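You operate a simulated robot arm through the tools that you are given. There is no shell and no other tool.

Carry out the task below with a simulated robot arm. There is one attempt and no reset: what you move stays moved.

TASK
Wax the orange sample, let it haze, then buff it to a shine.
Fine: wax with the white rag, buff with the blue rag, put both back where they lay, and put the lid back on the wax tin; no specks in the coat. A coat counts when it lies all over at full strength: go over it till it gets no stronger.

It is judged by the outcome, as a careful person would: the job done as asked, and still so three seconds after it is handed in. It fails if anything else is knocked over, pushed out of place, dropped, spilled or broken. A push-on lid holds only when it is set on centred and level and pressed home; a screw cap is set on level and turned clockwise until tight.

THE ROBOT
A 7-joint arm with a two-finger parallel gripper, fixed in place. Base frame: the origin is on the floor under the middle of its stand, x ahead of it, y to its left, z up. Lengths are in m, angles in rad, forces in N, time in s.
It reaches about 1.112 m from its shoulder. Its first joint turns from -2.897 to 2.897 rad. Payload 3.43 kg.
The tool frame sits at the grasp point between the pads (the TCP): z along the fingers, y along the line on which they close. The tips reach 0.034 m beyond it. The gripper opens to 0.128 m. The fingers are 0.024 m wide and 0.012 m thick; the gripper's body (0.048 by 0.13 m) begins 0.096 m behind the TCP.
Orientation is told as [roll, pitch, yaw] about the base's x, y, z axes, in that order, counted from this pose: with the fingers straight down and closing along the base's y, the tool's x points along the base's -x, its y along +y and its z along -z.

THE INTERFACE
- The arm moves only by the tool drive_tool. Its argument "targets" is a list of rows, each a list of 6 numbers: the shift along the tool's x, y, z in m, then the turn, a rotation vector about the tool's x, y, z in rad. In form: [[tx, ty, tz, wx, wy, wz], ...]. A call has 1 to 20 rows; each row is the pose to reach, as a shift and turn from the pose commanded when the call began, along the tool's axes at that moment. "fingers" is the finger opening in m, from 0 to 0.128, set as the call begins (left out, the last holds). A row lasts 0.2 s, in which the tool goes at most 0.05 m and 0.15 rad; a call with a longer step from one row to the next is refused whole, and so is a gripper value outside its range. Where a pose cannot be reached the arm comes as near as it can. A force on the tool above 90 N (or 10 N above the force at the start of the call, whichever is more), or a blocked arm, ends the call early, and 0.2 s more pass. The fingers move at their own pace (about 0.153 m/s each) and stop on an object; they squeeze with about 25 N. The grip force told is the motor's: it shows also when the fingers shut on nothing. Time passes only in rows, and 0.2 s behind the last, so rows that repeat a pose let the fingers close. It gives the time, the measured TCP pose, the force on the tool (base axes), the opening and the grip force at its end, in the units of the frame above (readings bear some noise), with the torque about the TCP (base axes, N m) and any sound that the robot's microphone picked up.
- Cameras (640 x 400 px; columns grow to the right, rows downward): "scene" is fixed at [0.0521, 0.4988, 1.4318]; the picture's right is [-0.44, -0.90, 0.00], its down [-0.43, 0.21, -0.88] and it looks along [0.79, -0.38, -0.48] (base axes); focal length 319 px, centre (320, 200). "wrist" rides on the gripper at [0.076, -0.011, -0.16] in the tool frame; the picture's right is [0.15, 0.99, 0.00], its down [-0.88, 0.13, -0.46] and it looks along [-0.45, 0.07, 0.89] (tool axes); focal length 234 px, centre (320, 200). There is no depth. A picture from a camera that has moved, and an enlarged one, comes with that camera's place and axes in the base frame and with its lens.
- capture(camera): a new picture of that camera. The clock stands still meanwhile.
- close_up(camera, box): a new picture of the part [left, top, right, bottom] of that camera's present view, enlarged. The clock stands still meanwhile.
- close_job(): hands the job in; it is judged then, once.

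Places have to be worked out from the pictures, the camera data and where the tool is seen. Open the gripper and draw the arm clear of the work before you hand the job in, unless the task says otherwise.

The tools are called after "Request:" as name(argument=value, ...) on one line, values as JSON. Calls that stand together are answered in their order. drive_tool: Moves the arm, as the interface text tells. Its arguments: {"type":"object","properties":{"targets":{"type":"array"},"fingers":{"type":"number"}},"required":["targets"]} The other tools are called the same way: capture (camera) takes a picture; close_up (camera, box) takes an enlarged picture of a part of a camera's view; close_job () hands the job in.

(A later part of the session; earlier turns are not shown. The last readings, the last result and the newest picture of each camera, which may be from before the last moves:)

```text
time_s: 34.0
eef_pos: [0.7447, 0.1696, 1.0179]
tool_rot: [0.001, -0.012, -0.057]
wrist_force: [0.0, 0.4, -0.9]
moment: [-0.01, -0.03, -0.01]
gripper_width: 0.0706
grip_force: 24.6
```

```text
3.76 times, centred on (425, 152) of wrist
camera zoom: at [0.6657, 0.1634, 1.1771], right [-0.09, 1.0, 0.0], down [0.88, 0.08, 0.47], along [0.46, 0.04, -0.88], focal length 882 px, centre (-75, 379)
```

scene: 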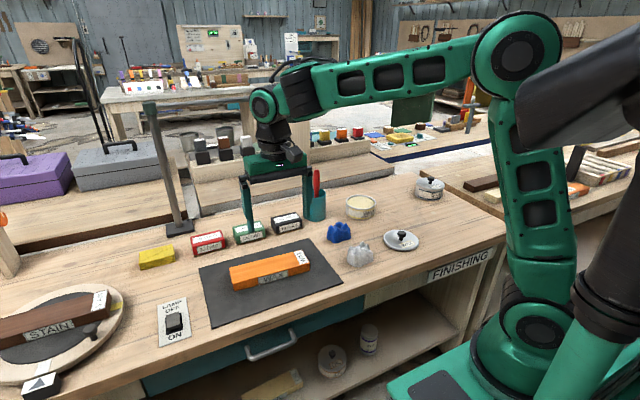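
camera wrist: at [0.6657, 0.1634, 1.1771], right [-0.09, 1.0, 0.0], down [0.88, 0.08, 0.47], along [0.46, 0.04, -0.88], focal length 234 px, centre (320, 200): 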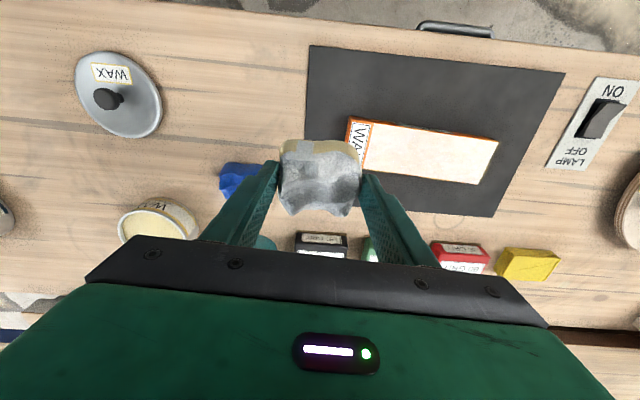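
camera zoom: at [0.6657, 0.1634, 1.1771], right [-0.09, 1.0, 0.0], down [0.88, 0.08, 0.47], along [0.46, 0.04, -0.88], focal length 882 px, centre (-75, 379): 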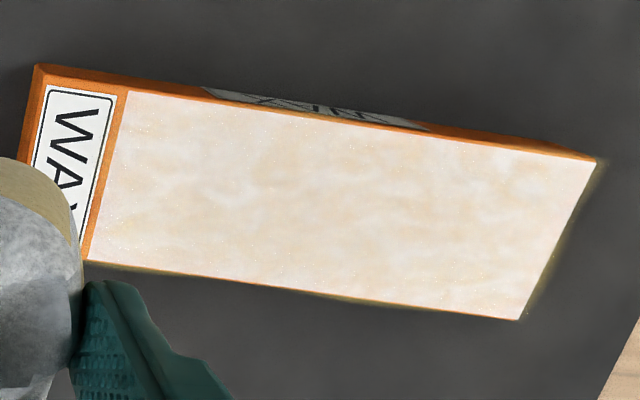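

The coat reaches all borders evenly. I look for specks and see if the haze is still developing.

Request:
close_up(camera="wrist", box=[355, 115, 435, 165])

Request:
close_up(camera="wrist", box=[420, 125, 500, 190])

Request:
drive_tool(targets=[[0, 0, 0, 0, 0, 0], [0, 0, 0, 0, 0, 0], [0, 0, 0, 0, 0, 0], [0, 0, 0, 0, 0, 0]])

Request:
close_up(camera="wrist", box=[340, 105, 510, 200])

```text
8.00 times, centred on (395, 140) of wrist
camera zoom: at [0.6657, 0.1634, 1.1771], right [-0.09, 1.0, 0.0], down [0.88, 0.08, 0.47], along [0.46, 0.04, -0.88], focal length 1873 px, centre (-280, 680)
```

zoom: 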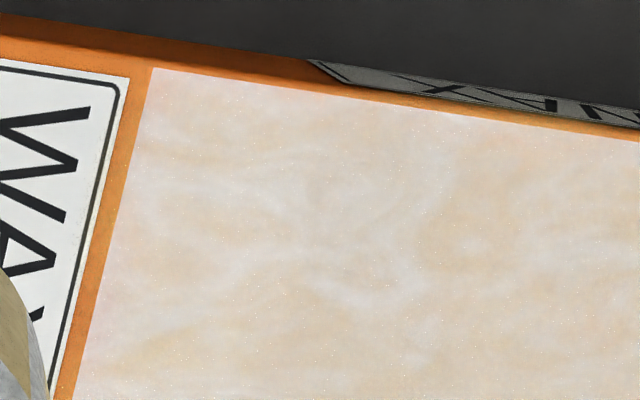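

```text
6.15 times, centred on (460, 158) of wrist
camera zoom: at [0.6657, 0.1634, 1.1771], right [-0.09, 1.0, 0.0], down [0.88, 0.08, 0.47], along [0.46, 0.04, -0.88], focal length 1441 px, centre (-542, 462)
```

zoom: 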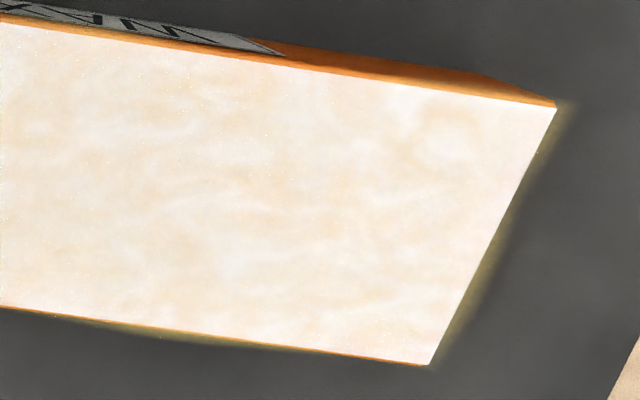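

```text
time_s: 35.0
eef_pos: [0.7453, 0.1702, 1.0165]
tool_rot: [-0.001, -0.012, -0.055]
wrist_force: [-0.4, 1.0, 0.3]
moment: [-0.02, 0.01, 0.04]
gripper_width: 0.0702
grip_force: 24.7
```

```text
3.76 times, centred on (425, 152) of wrist
camera zoom: at [0.6658, 0.1636, 1.1768], right [-0.09, 1.0, 0.0], down [0.88, 0.08, 0.47], along [0.46, 0.04, -0.88], focal length 882 px, centre (-75, 379)
```

zoom: 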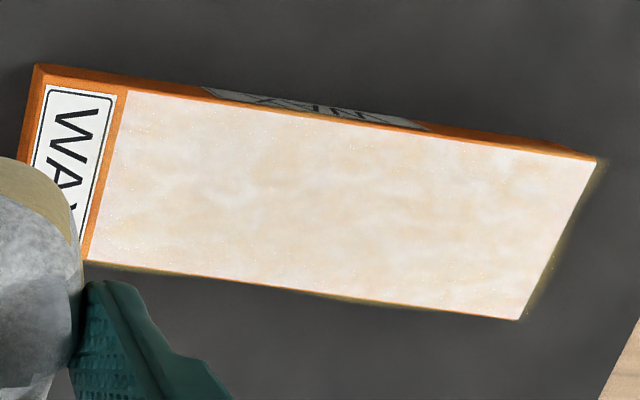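

The tiny dots change between pictures, so they are rendering noise, not specks. To be sure of full strength I'll reload the rag and go over it again, then compare; moving back above the tin.

Request:
drive_tool(targets=[[-0.026, -0.0326, 0, 0, 0, 0], [-0.052, -0.0652, 0, 0, 0, 0], [-0.078, -0.0978, 0, 0, 0, 0], [-0.104, -0.1304, 0, 0, 0, 0], [-0.13, -0.163, 0, 0, 0, 0], [-0.157, -0.1957, 0, 0, 0, 0], [-0.183, -0.2283, 0, 0, 0, 0], [-0.2087, -0.2609, 0, 0, 0, 0], [-0.2087, -0.2609, 0.04, 0, 0, 0], [-0.2087, -0.2609, 0.08, 0, 0, 0], [-0.2087, -0.2609, 0.096, 0, 0, 0], [-0.2087, -0.2609, 0.096, 0, 0, 0]])

Request:
capture(camera="wrist")

Request:
close_up(camera="scene", box=[215, 240, 325, 310])

```text
time_s: 37.6
eef_pos: [0.9408, -0.101, 0.9221]
tool_rot: [0.0, -0.011, -0.056]
wrist_force: [0.0, 0.3, -0.9]
moment: [0.02, 0.0, 0.02]
gripper_width: 0.0701
grip_force: 24.3
```

```text
taken
camera wrist: at [0.8624, -0.1067, 1.0821], right [-0.09, 1.0, 0.0], down [0.88, 0.08, 0.47], along [0.46, 0.04, -0.88], focal length 234 px, centre (320, 200)
```

wrist: 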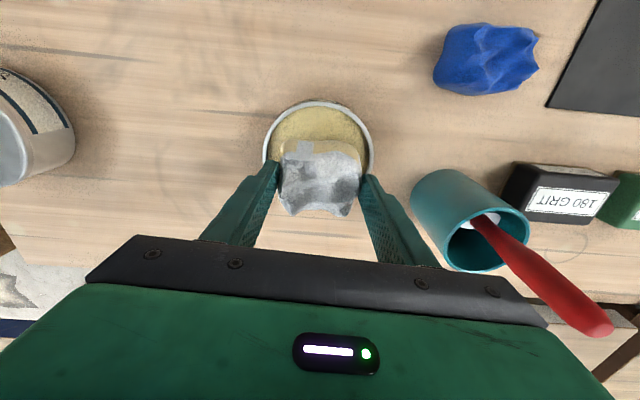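

```text
5.71 times, centred on (270, 275) of scene
camera zoom: at [0.0521, 0.4988, 1.4318], right [-0.44, -0.9, 0.0], down [-0.43, 0.21, -0.88], along [0.79, -0.38, -0.48], focal length 1823 px, centre (606, -229)
```

zoom: 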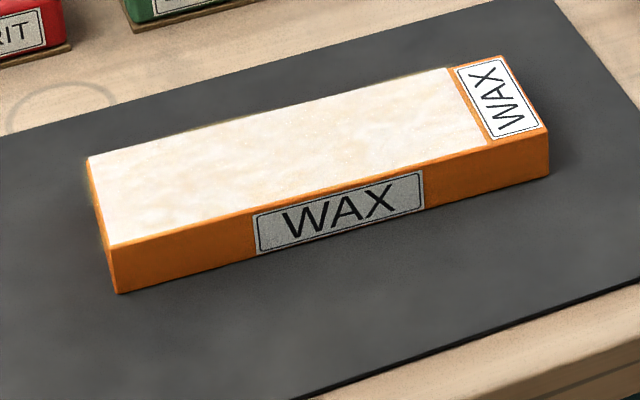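

Rag is centred over the tin. Lower into the wax again, hold and lift.

Request:
drive_tool(targets=[[0, -0.001, 0.015, 0, 0, 0], [0, -0.001, 0.026, 0, 0, 0], [0, -0.001, 0.029, 0, 0, 0], [0, -0.001, 0.03, 0, 0, 0], [0, -0.001, 0.03, 0, 0, 0]])

Request:
close_up(camera="scene", box=[300, 150, 460, 250])

Request:
drive_tool(targets=[[0, 0, -0.02, 0, 0, 0], [0, 0, -0.05, 0, 0, 0], [0, 0, -0.09, 0, 0, 0], [0, 0, -0.12, 0, 0, 0]])

Request:
close_up(camera="scene", box=[300, 120, 460, 220])

Request:
capture(camera="wrist")

```text
time_s: 38.8
eef_pos: [0.9415, -0.1021, 0.8958]
tool_rot: [0.0, -0.017, -0.056]
wrist_force: [5.5, -1.0, 36.5]
moment: [0.5, -0.36, -0.04]
gripper_width: 0.0701
grip_force: 25.5
```

```text
4.00 times, centred on (380, 200) of scene
camera zoom: at [0.0521, 0.4988, 1.4318], right [-0.44, -0.9, 0.0], down [-0.43, 0.21, -0.88], along [0.79, -0.38, -0.48], focal length 1276 px, centre (80, 200)
```

zoom: 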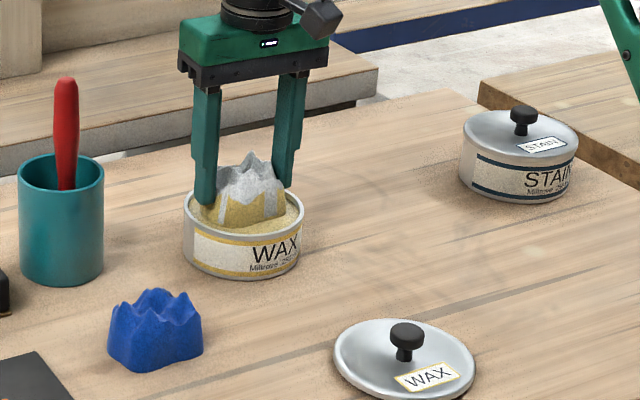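

```text
time_s: 39.8
eef_pos: [0.9403, -0.1024, 1.0083]
tool_rot: [0.003, -0.011, -0.055]
wrist_force: [-0.3, 0.2, -0.5]
moment: [0.01, 0.05, 0.03]
gripper_width: 0.07
grip_force: 24.5
```

```text
4.00 times, centred on (380, 170) of scene
camera zoom: at [0.0521, 0.4988, 1.4318], right [-0.44, -0.9, 0.0], down [-0.43, 0.21, -0.88], along [0.79, -0.38, -0.48], focal length 1276 px, centre (80, 320)
```

zoom: 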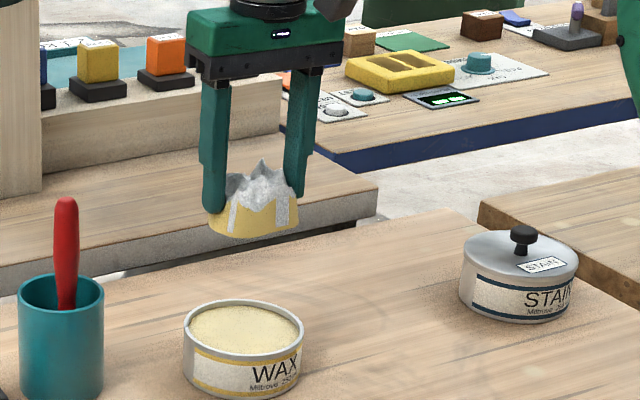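

```text
taken
camera wrist: at [0.8617, -0.1099, 1.1688], right [-0.09, 1.0, 0.0], down [0.88, 0.08, 0.47], along [0.46, 0.04, -0.89], focal length 234 px, centre (320, 200)
```

wrist: 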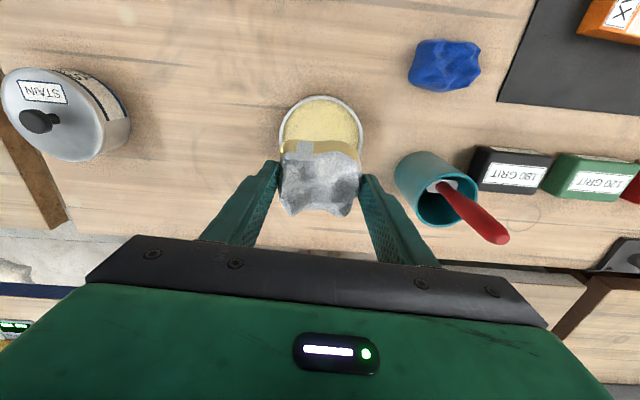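

The rag is freshly loaded and the tin hasn't moved. Carrying it back over the sample.

Request:
drive_tool(targets=[[0.045, 0, 0, 0, 0, 0], [0.09, 0.01, 0, 0, 0, 0], [0.12, 0.045, 0, 0, 0, 0], [0.15, 0.08, 0, 0, 0, 0], [0.175, 0.12, 0, 0, 0, 0], [0.195, 0.16, 0, 0, 0, 0], [0.2088, 0.205, 0, 0, 0, 0], [0.2088, 0.25, 0, 0, 0, 0], [0.2088, 0.295, 0, 0, 0, 0], [0.2088, 0.34, 0, 0, 0, 0], [0.2088, 0.38, 0, 0, 0, 0], [0.2088, 0.4106, 0, 0, 0, 0], [0.2088, 0.4106, 0.045, 0, 0, 0], [0.2088, 0.4106, 0.085, 0, 0, 0], [0.2088, 0.4106, 0.11, 0, 0, 0], [0.2088, 0.4106, 0.11, 0, 0, 0]])

Request:
capture(camera="wrist")

```text
time_s: 43.2
eef_pos: [0.7547, 0.3222, 0.8978]
tool_rot: [0.002, -0.01, -0.056]
wrist_force: [0.4, -0.2, -0.8]
moment: [-0.01, -0.01, -0.01]
gripper_width: 0.0696
grip_force: 24.8
```

```text
taken
camera wrist: at [0.6764, 0.3153, 1.0578], right [-0.09, 1.0, 0.0], down [0.88, 0.08, 0.47], along [0.46, 0.04, -0.88], focal length 234 px, centre (320, 200)
```

wrist: 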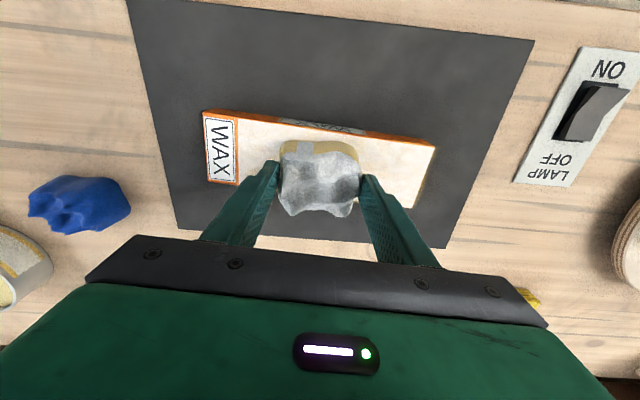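

Over the centre at z 0.898. Lowering to contact.

Request:
drive_tool(targets=[[0, -0.003, 0.007, 0, 0, 0], [0, -0.003, 0.012, 0, 0, 0], [0, -0.003, 0.012, 0, 0, 0]])

```text
time_s: 44.0
eef_pos: [0.7561, 0.3168, 0.8867]
tool_rot: [0.001, -0.012, -0.056]
wrist_force: [-0.2, 0.3, -0.7]
moment: [0.0, -0.03, 0.0]
gripper_width: 0.07
grip_force: 24.9
```

Request:
drive_tool(targets=[[0, 0, 0.0015, 0, 0, 0], [0, 0, 0.003, 0, 0, 0], [0, 0, 0.003, 0, 0, 0]])

```text
time_s: 44.8
eef_pos: [0.7551, 0.3177, 0.886]
tool_rot: [0.004, -0.016, -0.055]
wrist_force: [3.8, 0.6, 30.3]
moment: [0.91, 0.19, -0.12]
gripper_width: 0.0697
grip_force: 25.4
```

30 N is firm; I ease back about 1 mm and run the centre lane to the label end.

Request:
drive_tool(targets=[[0, 0, -0.0013, 0, 0, 0], [0, -0.02, -0.0013, 0, 0, 0], [0, -0.04, -0.0013, 0, 0, 0], [0, -0.06, -0.0015, 0, 0, 0], [0, -0.08, -0.0017, 0, 0, 0], [0, -0.093, -0.002, 0, 0, 0]])

Request:
close_up(camera="scene", box=[190, 210, 350, 310])

```text
time_s: 46.2
eef_pos: [0.7484, 0.2213, 0.8863]
tool_rot: [-0.001, -0.011, -0.054]
wrist_force: [-0.5, 1.4, 8.0]
moment: [0.42, -0.01, 0.01]
gripper_width: 0.0698
grip_force: 25.0
```

```text
4.00 times, centred on (270, 260) of scene
camera zoom: at [0.0521, 0.4988, 1.4318], right [-0.44, -0.9, 0.0], down [-0.43, 0.21, -0.88], along [0.79, -0.38, -0.48], focal length 1276 px, centre (520, -40)
```

zoom: 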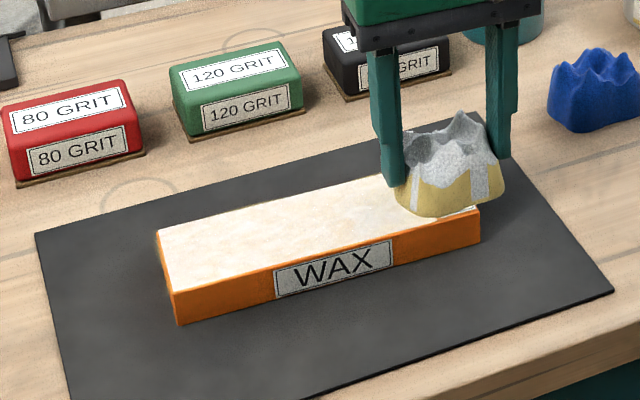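

The coat stays hazed white where I passed. Zooming to compare rubbed and unrubbed areas.

Request:
close_up(camera="scene", box=[225, 250, 305, 295])

Request:
capture(camera="wrist")

Request:
close_up(camera="wrist", box=[300, 90, 560, 240])

```text
8.00 times, centred on (265, 272) of scene
camera zoom: at [0.0521, 0.4988, 1.4318], right [-0.44, -0.9, 0.0], down [-0.43, 0.21, -0.88], along [0.79, -0.38, -0.48], focal length 2552 px, centre (760, -380)
```

zoom: 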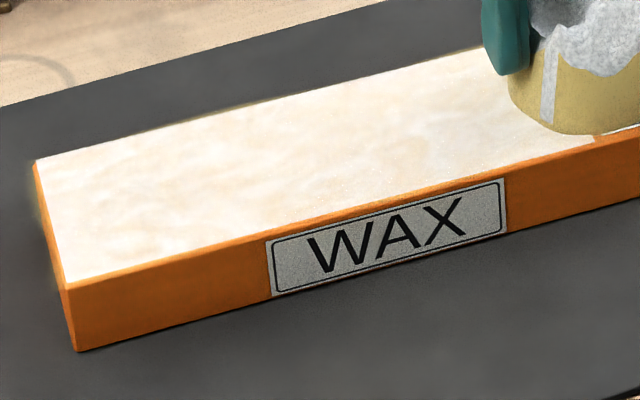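

```text
taken
camera wrist: at [0.6704, 0.2161, 1.046], right [-0.09, 1.0, 0.0], down [0.88, 0.08, 0.46], along [0.46, 0.04, -0.89], focal length 234 px, centre (320, 200)
```

wrist: 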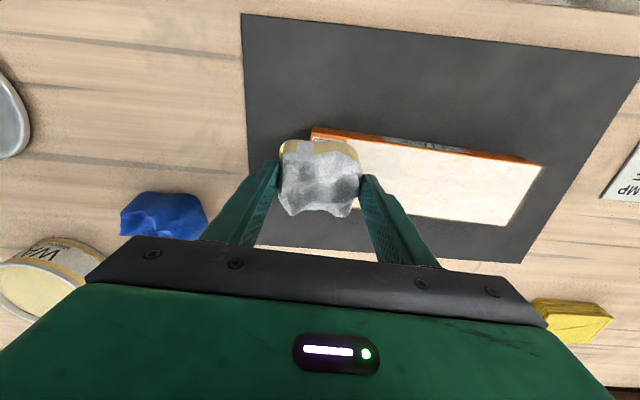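

```text
2.46 times, centred on (430, 165) of wrist
camera zoom: at [0.6704, 0.2161, 1.046], right [-0.09, 1.0, 0.0], down [0.88, 0.08, 0.46], along [0.46, 0.04, -0.89], focal length 576 px, centre (49, 286)
```

zoom: 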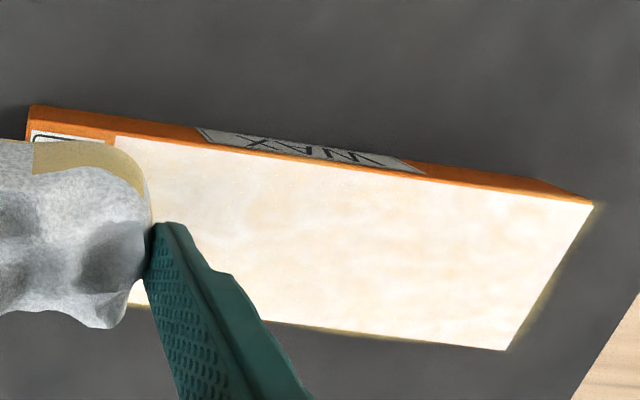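

No visible difference between rubbed and unrubbed areas, so the coat looks saturated. For certainty at the borders I make one perimeter round: far lane out, near lane back.

Request:
drive_tool(targets=[[-0.015, 0, 0, 0, 0, 0], [-0.025, 0.01, 0, 0, 0, 0], [-0.025, 0.03, 0, 0, 0, 0], [-0.025, 0.05, 0, 0, 0, 0], [-0.025, 0.07, 0.0003, 0, 0, 0], [-0.025, 0.09, 0.0005, 0, 0, 0], [-0.025, 0.11, 0.0005, 0, 0, 0], [-0.025, 0.13, 0.0005, 0, 0, 0], [-0.025, 0.15, 0.0005, 0, 0, 0], [-0.025, 0.17, 0.0005, 0, 0, 0], [-0.025, 0.187, 0.0005, 0, 0, 0]])

```text
time_s: 48.6
eef_pos: [0.7849, 0.4101, 0.8866]
tool_rot: [0.001, -0.012, -0.055]
wrist_force: [-0.6, -9.9, 26.5]
moment: [-0.7, 0.32, 0.15]
gripper_width: 0.0702
grip_force: 25.2
```

26 N at this end; easing 1 mm and returning along the near lane.

Request:
drive_tool(targets=[[0.02, 0, -0.001, 0, 0, 0], [0.04, 0, -0.001, 0, 0, 0], [0.05, -0.015, -0.001, 0, 0, 0], [0.05, -0.035, -0.001, 0, 0, 0], [0.05, -0.055, -0.001, 0, 0, 0], [0.05, -0.075, -0.001, 0, 0, 0], [0.05, -0.095, -0.001, 0, 0, 0], [0.05, -0.115, -0.001, 0, 0, 0], [0.05, -0.135, -0.001, 0, 0, 0], [0.05, -0.155, -0.001, 0, 0, 0], [0.05, -0.175, -0.001, 0, 0, 0], [0.05, -0.187, -0.001, 0, 0, 0]])

Request:
close_up(camera="scene", box=[190, 210, 350, 310])

```text
time_s: 51.2
eef_pos: [0.7241, 0.2239, 0.8866]
tool_rot: [0.0, -0.013, -0.055]
wrist_force: [-0.3, 0.6, -1.1]
moment: [-0.02, 0.03, -0.02]
gripper_width: 0.0698
grip_force: 25.6
```

```text
4.00 times, centred on (270, 260) of scene
camera zoom: at [0.0521, 0.4988, 1.4318], right [-0.44, -0.9, 0.0], down [-0.43, 0.21, -0.88], along [0.79, -0.38, -0.48], focal length 1276 px, centre (520, -40)
```

zoom: 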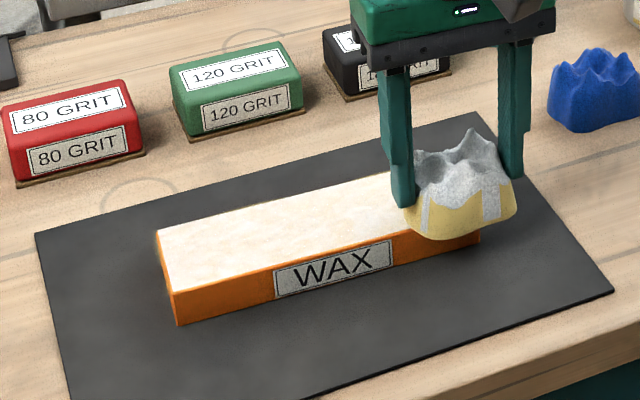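

The coat is unchanged by further rubbing — full strength. I lift off and carry the white rag back above where it lay (TCP 0.700, 0.0525), turning back to yaw 0.

Request:
drive_tool(targets=[[0, 0, -0.03, 0, 0, 0], [0, 0, -0.07, 0, 0, 0], [0.005, -0.04, -0.08, 0, 0, -0.02], [0.01, -0.085, -0.08, 0, 0, -0.04], [0.0147, -0.13, -0.08, 0, 0, -0.055], [0.0147, -0.1725, -0.08, 0, 0, -0.055], [0.0147, -0.1725, -0.08, 0, 0, -0.055]])

Request:
close_up(camera="scene", box=[215, 240, 325, 310])

Request:
capture(camera="wrist")

```text
time_s: 52.8
eef_pos: [0.6982, 0.0551, 0.9611]
tool_rot: [0.001, -0.014, 0.0]
wrist_force: [-0.5, -0.5, -0.6]
moment: [0.03, 0.0, 0.01]
gripper_width: 0.0698
grip_force: 24.8
```

```text
5.71 times, centred on (270, 275) of scene
camera zoom: at [0.0521, 0.4988, 1.4318], right [-0.44, -0.9, 0.0], down [-0.43, 0.21, -0.88], along [0.79, -0.38, -0.48], focal length 1823 px, centre (606, -229)
```

zoom: 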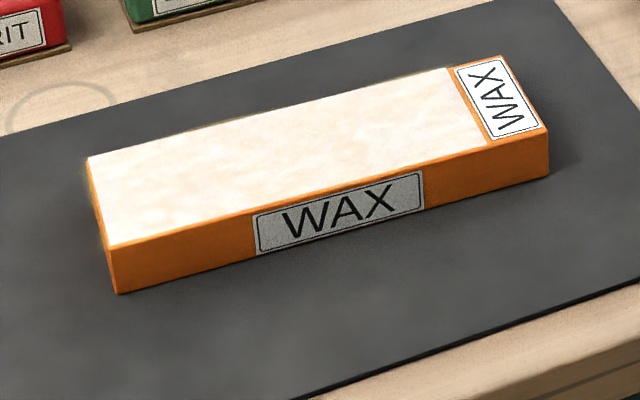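

```text
taken
camera wrist: at [0.6201, 0.0445, 1.1206], right [-0.15, 0.99, 0.0], down [0.88, 0.13, 0.47], along [0.46, 0.07, -0.88], focal length 234 px, centre (320, 200)
```

wrist: 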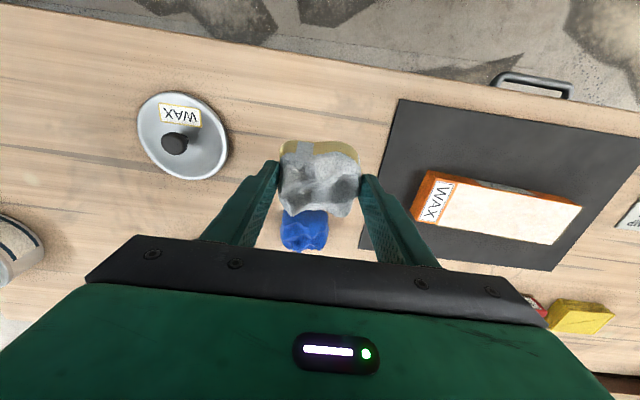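

The hazed coat is unchanged. I lower the white rag to its old spot, stopping just above the bench first.

Request:
drive_tool(targets=[[-0.0015, -0.0026, 0.04, 0, 0, 0], [-0.0015, -0.0026, 0.08, 0, 0, 0], [-0.0015, -0.0026, 0.103, 0, 0, 0], [-0.0015, -0.0026, 0.107, 0, 0, 0], [-0.0015, -0.0026, 0.107, 0, 0, 0]])

```text
time_s: 54.0
eef_pos: [0.7024, 0.0524, 0.8577]
tool_rot: [0.0, -0.013, -0.001]
wrist_force: [-1.1, -0.3, 0.3]
moment: [-0.02, 0.05, 0.03]
gripper_width: 0.0698
grip_force: 24.6
```

z 0.8577, no contact yet; lowering the last millimetres.

Request:
drive_tool(targets=[[0.001, 0, 0.004, 0, 0, 0], [0.001, 0, 0.006, 0, 0, 0], [0.001, 0, 0.006, 0, 0, 0]])

```text
time_s: 54.8
eef_pos: [0.7012, 0.0516, 0.8521]
tool_rot: [0.0, -0.014, 0.0]
wrist_force: [-2.3, -1.9, 21.8]
moment: [0.51, 0.38, 0.03]
gripper_width: 0.0698
grip_force: 24.1
```

Bench contact (22 N). I ease up a bit and open the fingers to release the rag.

Request:
drive_tool(targets=[[0, 0, -0.002, 0, 0, 0], [0, 0, -0.002, 0, 0, 0]])

Request:
drive_tool(targets=[[0, 0, 0, 0, 0, 0], [0, 0, 0, 0, 0, 0], [0, 0, 0, 0, 0, 0]], fingers=0.125)

Request:
capture(camera="wrist")

Request:
close_up(camera="scene", box=[300, 170, 460, 270])

```text
time_s: 55.4
eef_pos: [0.7005, 0.051, 0.852]
tool_rot: [0.0, -0.01, 0.0]
wrist_force: [0.4, 0.0, 0.2]
moment: [-0.01, 0.0, 0.02]
gripper_width: 0.0695
grip_force: 25.1
```

```text
time_s: 56.2
eef_pos: [0.7021, 0.0523, 0.8535]
tool_rot: [0.0, -0.012, 0.0]
wrist_force: [-0.7, 0.6, -0.9]
moment: [0.04, -0.03, 0.01]
gripper_width: 0.1251
grip_force: 0.0
```

```text
taken
camera wrist: at [0.6227, 0.0419, 1.0134], right [-0.15, 0.99, 0.0], down [0.88, 0.13, 0.47], along [0.46, 0.07, -0.88], focal length 234 px, centre (320, 200)
```

wrist: 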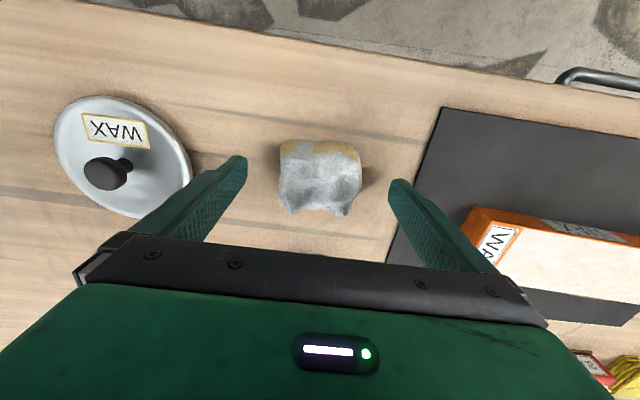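

```text
4.00 times, centred on (380, 220) of scene
camera zoom: at [0.0521, 0.4988, 1.4318], right [-0.44, -0.9, 0.0], down [-0.43, 0.21, -0.88], along [0.79, -0.38, -0.48], focal length 1276 px, centre (80, 120)
```

zoom: 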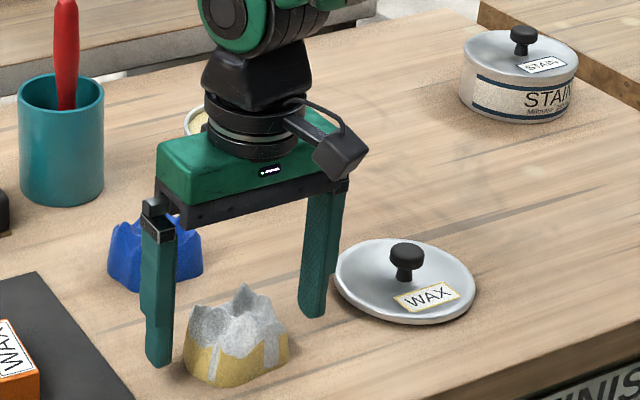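

The white rag sits where it was. I raise the gripper and move over the wax lid for a close look at its knob.

Request:
drive_tool(targets=[[0, 0, -0.04, 0, 0, 0], [0, 0, -0.085, 0, 0, 0], [0, -0.03, -0.12, 0, 0, 0], [0, -0.075, -0.12, 0, 0, 0], [0, -0.12, -0.12, 0, 0, 0], [0, -0.165, -0.12, 0, 0, 0], [0, -0.17, -0.12, 0, 0, 0]])

Request:
capture(camera="wrist")

Request:
close_up(camera="wrist", box=[230, 60, 410, 200])

Request:
close_up(camera="scene", box=[370, 215, 450, 265])

```text
time_s: 57.8
eef_pos: [0.7001, -0.1182, 0.9756]
tool_rot: [0.0, -0.011, 0.0]
wrist_force: [-0.8, 0.4, 0.7]
moment: [-0.03, -0.01, -0.03]
gripper_width: 0.1251
grip_force: 0.0
```

```text
taken
camera wrist: at [0.6209, -0.1273, 1.1356], right [-0.15, 0.99, 0.0], down [0.88, 0.13, 0.47], along [0.46, 0.07, -0.88], focal length 234 px, centre (320, 200)
```

wrist: 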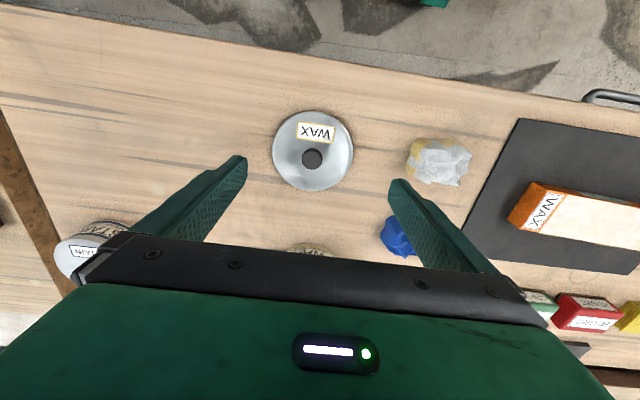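

```text
2.86 times, centred on (320, 130) of wrist
camera zoom: at [0.6209, -0.1273, 1.1356], right [-0.15, 0.99, 0.0], down [0.88, 0.13, 0.47], along [0.46, 0.07, -0.88], focal length 669 px, centre (320, 400)
```

zoom: 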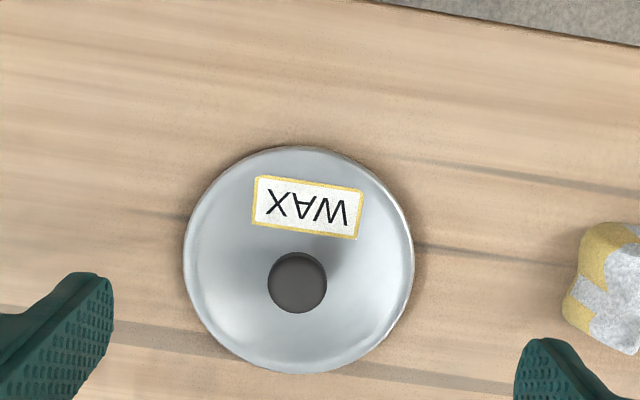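

```text
8.00 times, centred on (410, 240) of scene
camera zoom: at [0.0521, 0.4988, 1.4318], right [-0.44, -0.9, 0.0], down [-0.43, 0.21, -0.88], along [0.79, -0.38, -0.48], focal length 2552 px, centre (-400, -120)
```

zoom: 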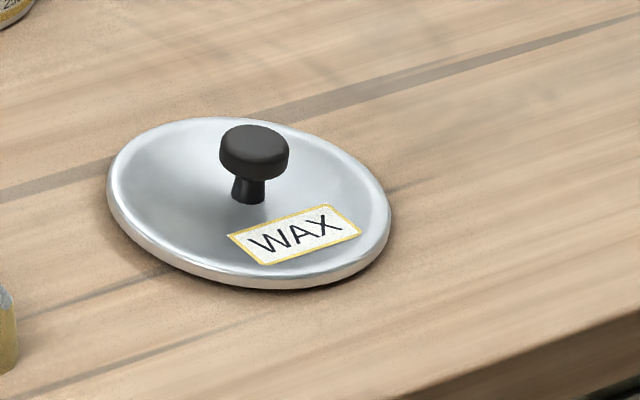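

Lid centre ≈ (0.7145, −0.1238), knob head ~28 mm wide with its top near z 0.84. Before gripping it, I survey the tin from above with empty fingers for an exact centre.

Request:
drive_tool(targets=[[-0.045, 0.004, -0.005, 0, 0, 0], [-0.09, 0.008, -0.01, 0, 0, 0], [-0.135, 0.012, -0.015, 0, 0, 0], [-0.18, 0.015, -0.02, 0, 0, 0], [-0.215, 0.018, -0.025, 0, 0, 0], [-0.215, 0.018, -0.025, 0, 0, 0], [-0.215, 0.018, -0.025, 0, 0, 0]])

Request:
capture(camera="wrist")

Request:
close_up(camera="wrist", box=[240, 60, 400, 180])

Request:
close_up(camera="scene", box=[320, 180, 400, 230])

```text
time_s: 59.4
eef_pos: [0.9147, -0.1014, 1.0017]
tool_rot: [0.001, -0.013, 0.001]
wrist_force: [-0.1, -0.1, 0.2]
moment: [-0.02, -0.03, -0.01]
gripper_width: 0.1253
grip_force: 0.2
```

```text
taken
camera wrist: at [0.836, -0.1113, 1.1622], right [-0.15, 0.99, 0.0], down [0.88, 0.13, 0.47], along [0.46, 0.07, -0.88], focal length 234 px, centre (320, 200)
```

wrist: 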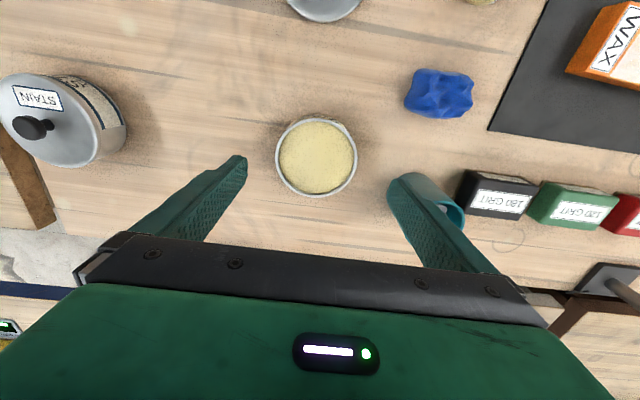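

```text
3.33 times, centred on (320, 120) of wrist
camera zoom: at [0.836, -0.1113, 1.1622], right [-0.15, 0.99, 0.0], down [0.88, 0.13, 0.47], along [0.46, 0.07, -0.88], focal length 781 px, centre (320, 467)
```

zoom: 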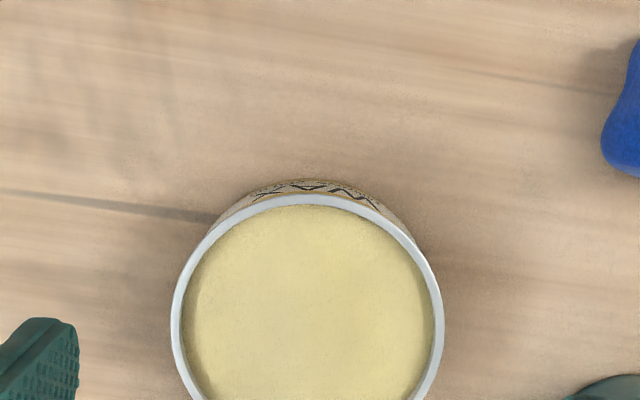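

```text
8.00 times, centred on (360, 205) of scene
camera zoom: at [0.0521, 0.4988, 1.4318], right [-0.44, -0.9, 0.0], down [-0.43, 0.21, -0.88], along [0.79, -0.38, -0.48], focal length 2552 px, centre (0, 160)
```

zoom: 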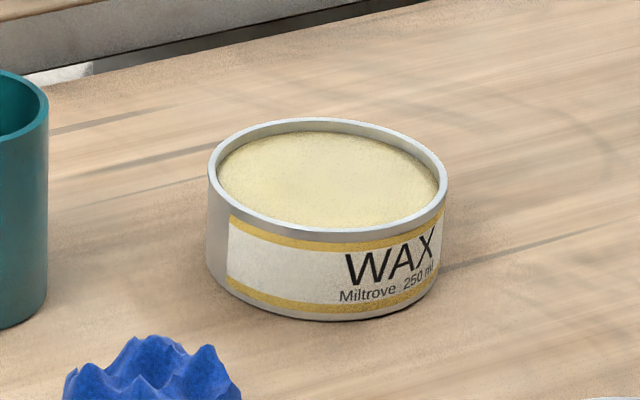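

One more crop that contains the whole tin rim, for measuring its centre.

Request:
close_up(camera="wrist", box=[256, 105, 384, 205])

```text
4.00 times, centred on (320, 155) of wrist
camera zoom: at [0.836, -0.1113, 1.1622], right [-0.15, 0.99, 0.0], down [0.88, 0.13, 0.47], along [0.46, 0.07, -0.88], focal length 937 px, centre (320, 380)
```

zoom: 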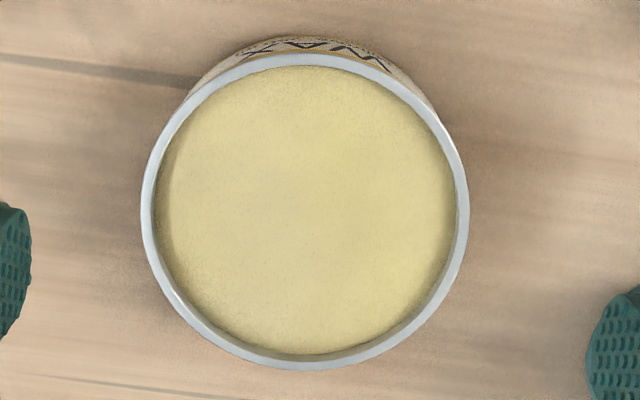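

Tin rim centre ≈ (0.942, −0.102); re-measuring the lid with near/far rim points gives (0.721, −0.1237), knob top z≈0.83. I return above the knob and come down part-way to check alignment.

Request:
drive_tool(targets=[[0.045, -0.005, 0, 0, 0, 0], [0.09, -0.01, 0, 0, 0, 0], [0.135, -0.016, 0, 0, 0, 0], [0.175, -0.02, 0.01, 0, 0, 0], [0.194, -0.022, 0.05, 0, 0, 0], [0.194, -0.022, 0.085, 0, 0, 0], [0.194, -0.022, 0.085, 0, 0, 0], [0.194, -0.022, 0.085, 0, 0, 0]], fingers=0.08)

Request:
capture(camera="wrist")

Request:
close_up(camera="scene", box=[350, 190, 450, 260])

```text
time_s: 61.2
eef_pos: [0.7234, -0.1221, 0.9163]
tool_rot: [0.001, -0.012, -0.001]
wrist_force: [-0.6, -0.2, 0.6]
moment: [0.01, 0.0, 0.0]
gripper_width: 0.0799
grip_force: 0.0
```

```text
taken
camera wrist: at [0.646, -0.133, 1.0759], right [-0.15, 0.99, 0.0], down [0.88, 0.13, 0.47], along [0.46, 0.07, -0.88], focal length 234 px, centre (320, 200)
```

wrist: 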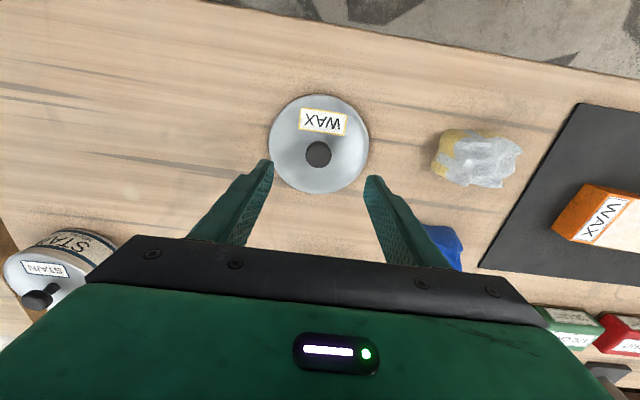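

```text
5.71 times, centred on (400, 225) of scene
camera zoom: at [0.0521, 0.4988, 1.4318], right [-0.44, -0.9, 0.0], down [-0.43, 0.21, -0.88], along [0.79, -0.38, -0.48], focal length 1823 px, centre (-137, 57)
```

zoom: 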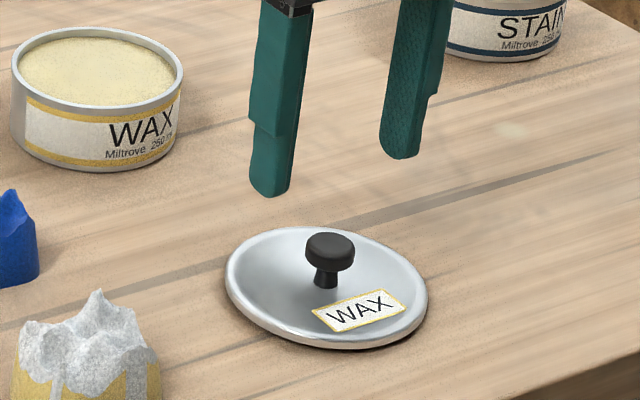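

Knob triangulates to about (0.719, −0.1245), top z≈0.832. I shift 4 mm back and 2 mm sideways and descend to z≈0.846 with fingers 0.08 open.

Request:
drive_tool(targets=[[0.004, -0.002, 0.02, 0, 0, 0], [0.004, -0.002, 0.045, 0, 0, 0], [0.004, -0.002, 0.062, 0, 0, 0], [0.004, -0.002, 0.07, 0, 0, 0], [0.004, -0.002, 0.07, 0, 0, 0]])

Request:
capture(camera="wrist")

Request:
close_up(camera="wrist", box=[240, 90, 400, 210])

Request:
close_up(camera="scene", box=[360, 210, 440, 260])

```text
time_s: 62.4
eef_pos: [0.7187, -0.1249, 0.8445]
tool_rot: [0.0, -0.013, -0.001]
wrist_force: [-0.3, -0.9, -0.1]
moment: [0.05, 0.01, 0.0]
gripper_width: 0.0798
grip_force: 0.2
```

```text
taken
camera wrist: at [0.6406, -0.1359, 1.0046], right [-0.15, 0.99, 0.0], down [0.88, 0.13, 0.47], along [0.46, 0.07, -0.88], focal length 234 px, centre (320, 200)
```

wrist: 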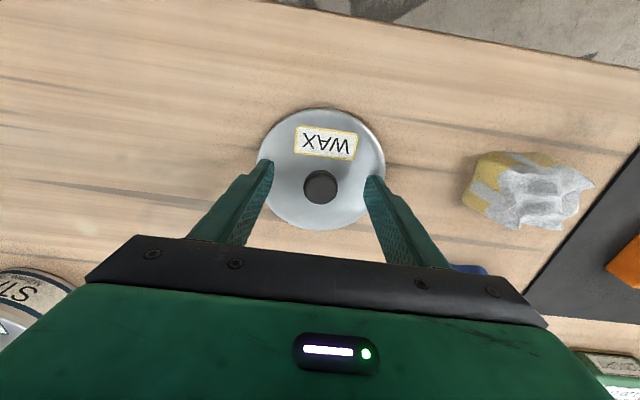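

```text
3.33 times, centred on (320, 150) of wrist
camera zoom: at [0.6406, -0.1359, 1.0046], right [-0.15, 0.99, 0.0], down [0.88, 0.13, 0.47], along [0.46, 0.07, -0.88], focal length 781 px, centre (320, 367)
```

zoom: 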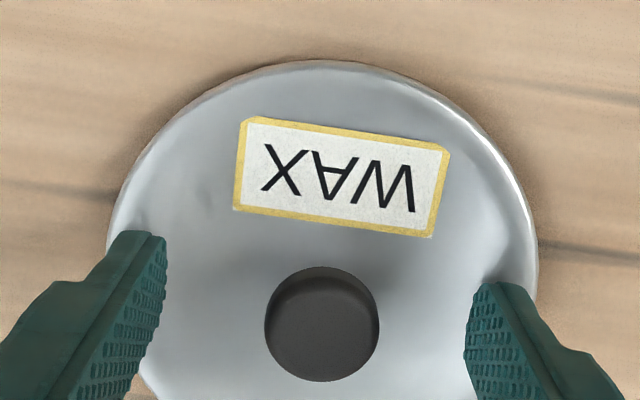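

```text
8.00 times, centred on (400, 235) of scene
camera zoom: at [0.0521, 0.4988, 1.4318], right [-0.44, -0.9, 0.0], down [-0.43, 0.21, -0.88], along [0.79, -0.38, -0.48], focal length 2552 px, centre (-320, -80)
```

zoom: 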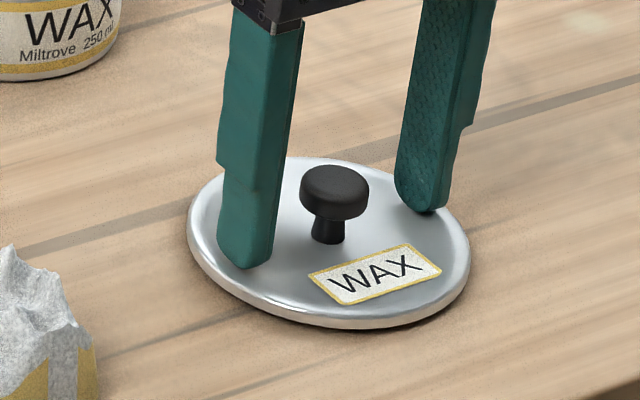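

The fingertips straddle the knob centrally and just clear the lid. Closing on the knob.

Request:
drive_tool(targets=[[0, 0, 0, 0, 0, 0], [0, 0, 0, 0, 0, 0], [0, 0, 0, 0, 0, 0]], fingers=0.0)

Request:
capture(camera="wrist")

Request:
close_up(camera="scene", box=[360, 210, 440, 260])

```text
time_s: 63.2
eef_pos: [0.7194, -0.1264, 0.8459]
tool_rot: [-0.001, -0.014, 0.001]
wrist_force: [0.5, 0.2, 1.5]
moment: [-0.01, 0.04, 0.0]
gripper_width: 0.0264
grip_force: 24.6
```

```text
taken
camera wrist: at [0.6407, -0.136, 1.0047], right [-0.15, 0.99, 0.0], down [0.88, 0.13, 0.47], along [0.46, 0.07, -0.88], focal length 234 px, centre (320, 200)
```

wrist: 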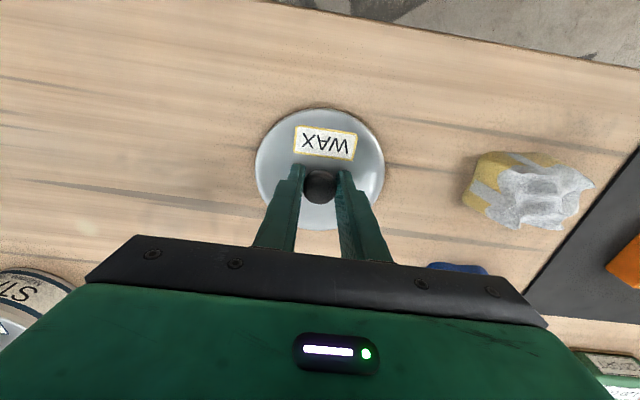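

```text
8.00 times, centred on (400, 235) of scene
camera zoom: at [0.0521, 0.4988, 1.4318], right [-0.44, -0.9, 0.0], down [-0.43, 0.21, -0.88], along [0.79, -0.38, -0.48], focal length 2552 px, centre (-320, -80)
```

zoom: 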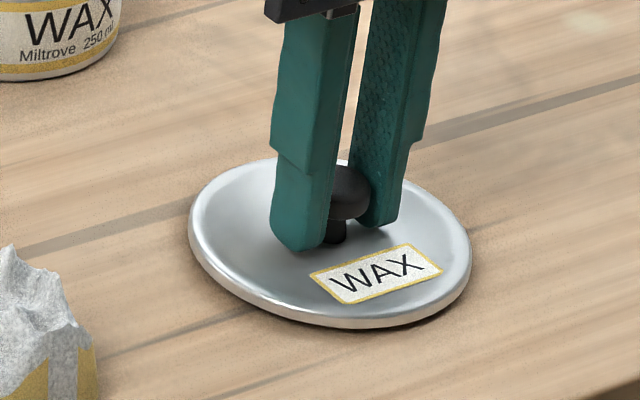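

Knob gripped (0.026 m). Lifting a bit first to check that the lid hangs level.

Request:
drive_tool(targets=[[0, 0, -0.015, 0, 0, 0], [0, 0, -0.04, 0, 0, 0], [0, 0, -0.08, 0, 0, 0], [0, 0, -0.115, 0, 0, 0], [0, 0, -0.115, 0, 0, 0]])

Request:
capture(camera="wrist")

Request:
close_up(camera="scene", box=[340, 170, 460, 245])

```text
time_s: 64.4
eef_pos: [0.7186, -0.1251, 0.9627]
tool_rot: [0.001, -0.014, 0.0]
wrist_force: [0.8, 0.2, -0.7]
moment: [0.01, -0.02, 0.0]
gripper_width: 0.0269
grip_force: 24.6
```

```text
taken
camera wrist: at [0.6395, -0.1347, 1.1221], right [-0.15, 0.99, 0.0], down [0.88, 0.13, 0.47], along [0.46, 0.07, -0.88], focal length 234 px, centre (320, 200)
```

wrist: 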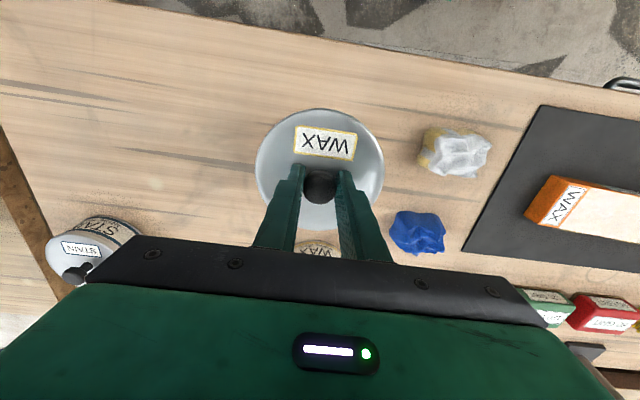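

```text
5.33 times, centred on (400, 208) of scene
camera zoom: at [0.0521, 0.4988, 1.4318], right [-0.44, -0.9, 0.0], down [-0.43, 0.21, -0.88], along [0.79, -0.38, -0.48], focal length 1702 px, centre (-107, 160)
```

zoom: 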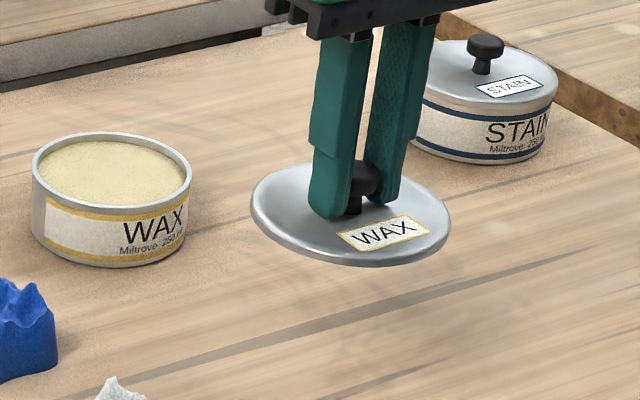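

The lid hangs level and centred under the TCP (within ~2 mm). Carrying it over the tin at (0.941, −0.103), still high.

Request:
drive_tool(targets=[[-0.04, 0.004, 0, 0, 0, 0], [-0.08, 0.008, 0, 0, 0, 0], [-0.12, 0.012, 0, 0, 0, 0], [-0.16, 0.016, 0, 0, 0, 0], [-0.2, 0.02, 0, 0, 0, 0], [-0.2214, 0.022, 0.0, 0, 0, 0], [-0.2214, 0.022, 0.02, 0, 0, 0], [-0.2214, 0.022, 0.03, 0, 0, 0], [-0.2214, 0.022, 0.03, 0, 0, 0]])

Request:
capture(camera="wrist")

Request:
close_up(camera="wrist", box=[240, 80, 400, 240])

Request:
close_up(camera="scene", box=[310, 165, 410, 230])

```text
time_s: 66.4
eef_pos: [0.9377, -0.1032, 0.9312]
tool_rot: [-0.001, -0.012, -0.001]
wrist_force: [0.4, -0.1, 0.0]
moment: [-0.02, -0.01, 0.01]
gripper_width: 0.0267
grip_force: 25.1
```

```text
taken
camera wrist: at [0.859, -0.1127, 1.0919], right [-0.15, 0.99, 0.0], down [0.88, 0.13, 0.47], along [0.46, 0.07, -0.88], focal length 234 px, centre (320, 200)
```

wrist: 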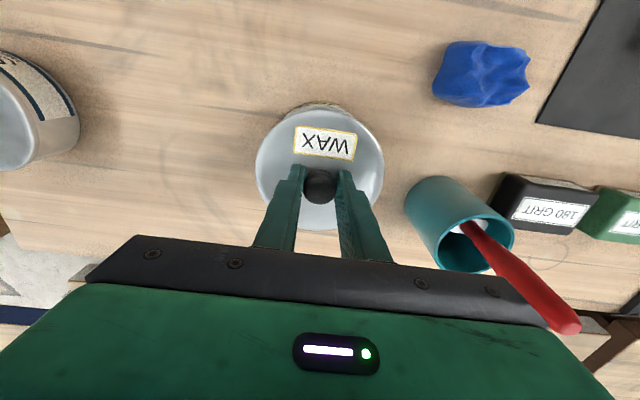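

```text
2.50 times, centred on (320, 160) of wrist
camera zoom: at [0.859, -0.1127, 1.0919], right [-0.15, 0.99, 0.0], down [0.88, 0.13, 0.47], along [0.46, 0.07, -0.88], focal length 585 px, centre (320, 300)
```

zoom: 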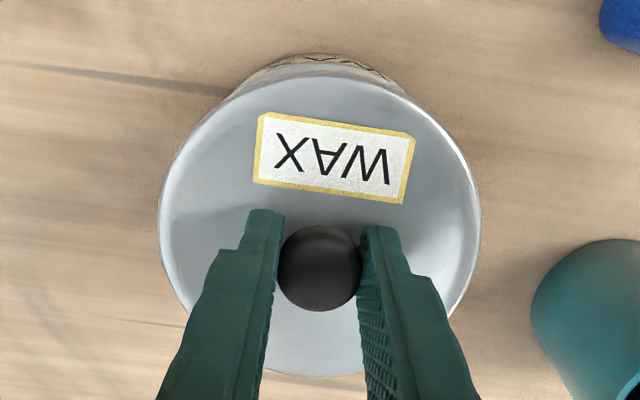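

```text
6.15 times, centred on (360, 198) of scene
camera zoom: at [0.0521, 0.4988, 1.4318], right [-0.44, -0.9, 0.0], down [-0.43, 0.21, -0.88], along [0.79, -0.38, -0.48], focal length 1963 px, centre (74, 215)
```

zoom: 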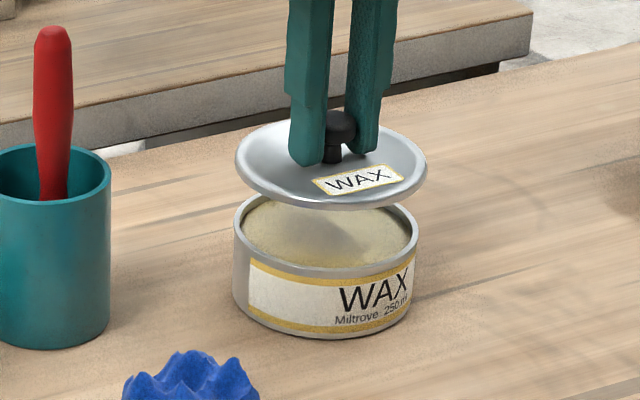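

Lid hovers ~4 cm above the tin, lateral alignment good; it should go ~3 mm further forward. I adjust and lower to just above the rim for a final check.

Request:
drive_tool(targets=[[-0.003, 0, 0.015, 0, 0, 0], [-0.003, 0, 0.028, 0, 0, 0], [-0.003, 0, 0.034, 0, 0, 0], [-0.003, 0, 0.034, 0, 0, 0]])

Request:
close_up(camera="wrist", box=[240, 80, 400, 240])

Request:
close_up(camera="scene", box=[320, 175, 400, 225])

```text
time_s: 67.4
eef_pos: [0.9429, -0.1042, 0.8992]
tool_rot: [-0.001, -0.012, -0.001]
wrist_force: [0.4, -0.3, -0.6]
moment: [0.0, -0.01, 0.01]
gripper_width: 0.0267
grip_force: 24.6
```

```text
2.50 times, centred on (320, 160) of wrist
camera zoom: at [0.8648, -0.114, 1.0586], right [-0.15, 0.99, 0.0], down [0.88, 0.13, 0.47], along [0.46, 0.07, -0.88], focal length 585 px, centre (320, 300)
```

zoom: 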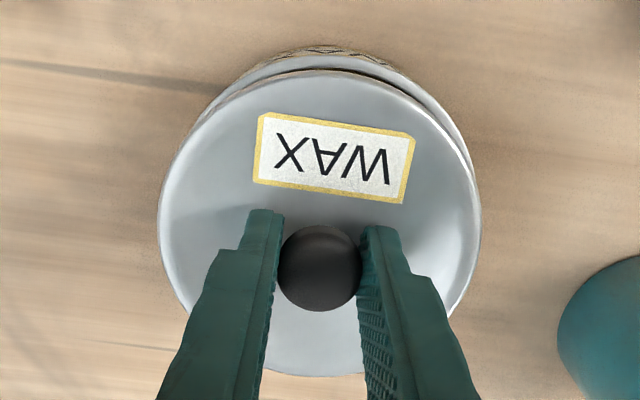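

```text
8.00 times, centred on (360, 200) of scene
camera zoom: at [0.0521, 0.4988, 1.4318], right [-0.44, -0.9, 0.0], down [-0.43, 0.21, -0.88], along [0.79, -0.38, -0.48], focal length 2552 px, centre (0, 200)
```

zoom: 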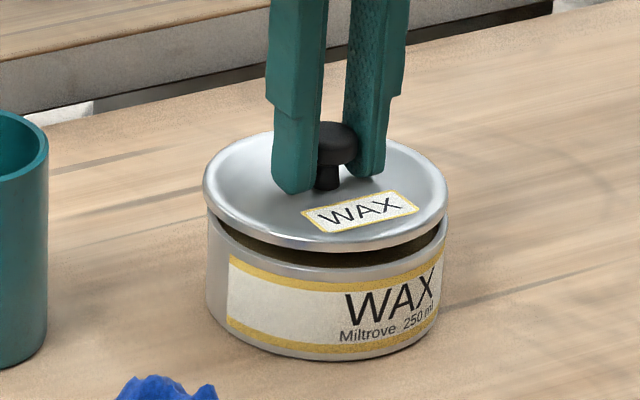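

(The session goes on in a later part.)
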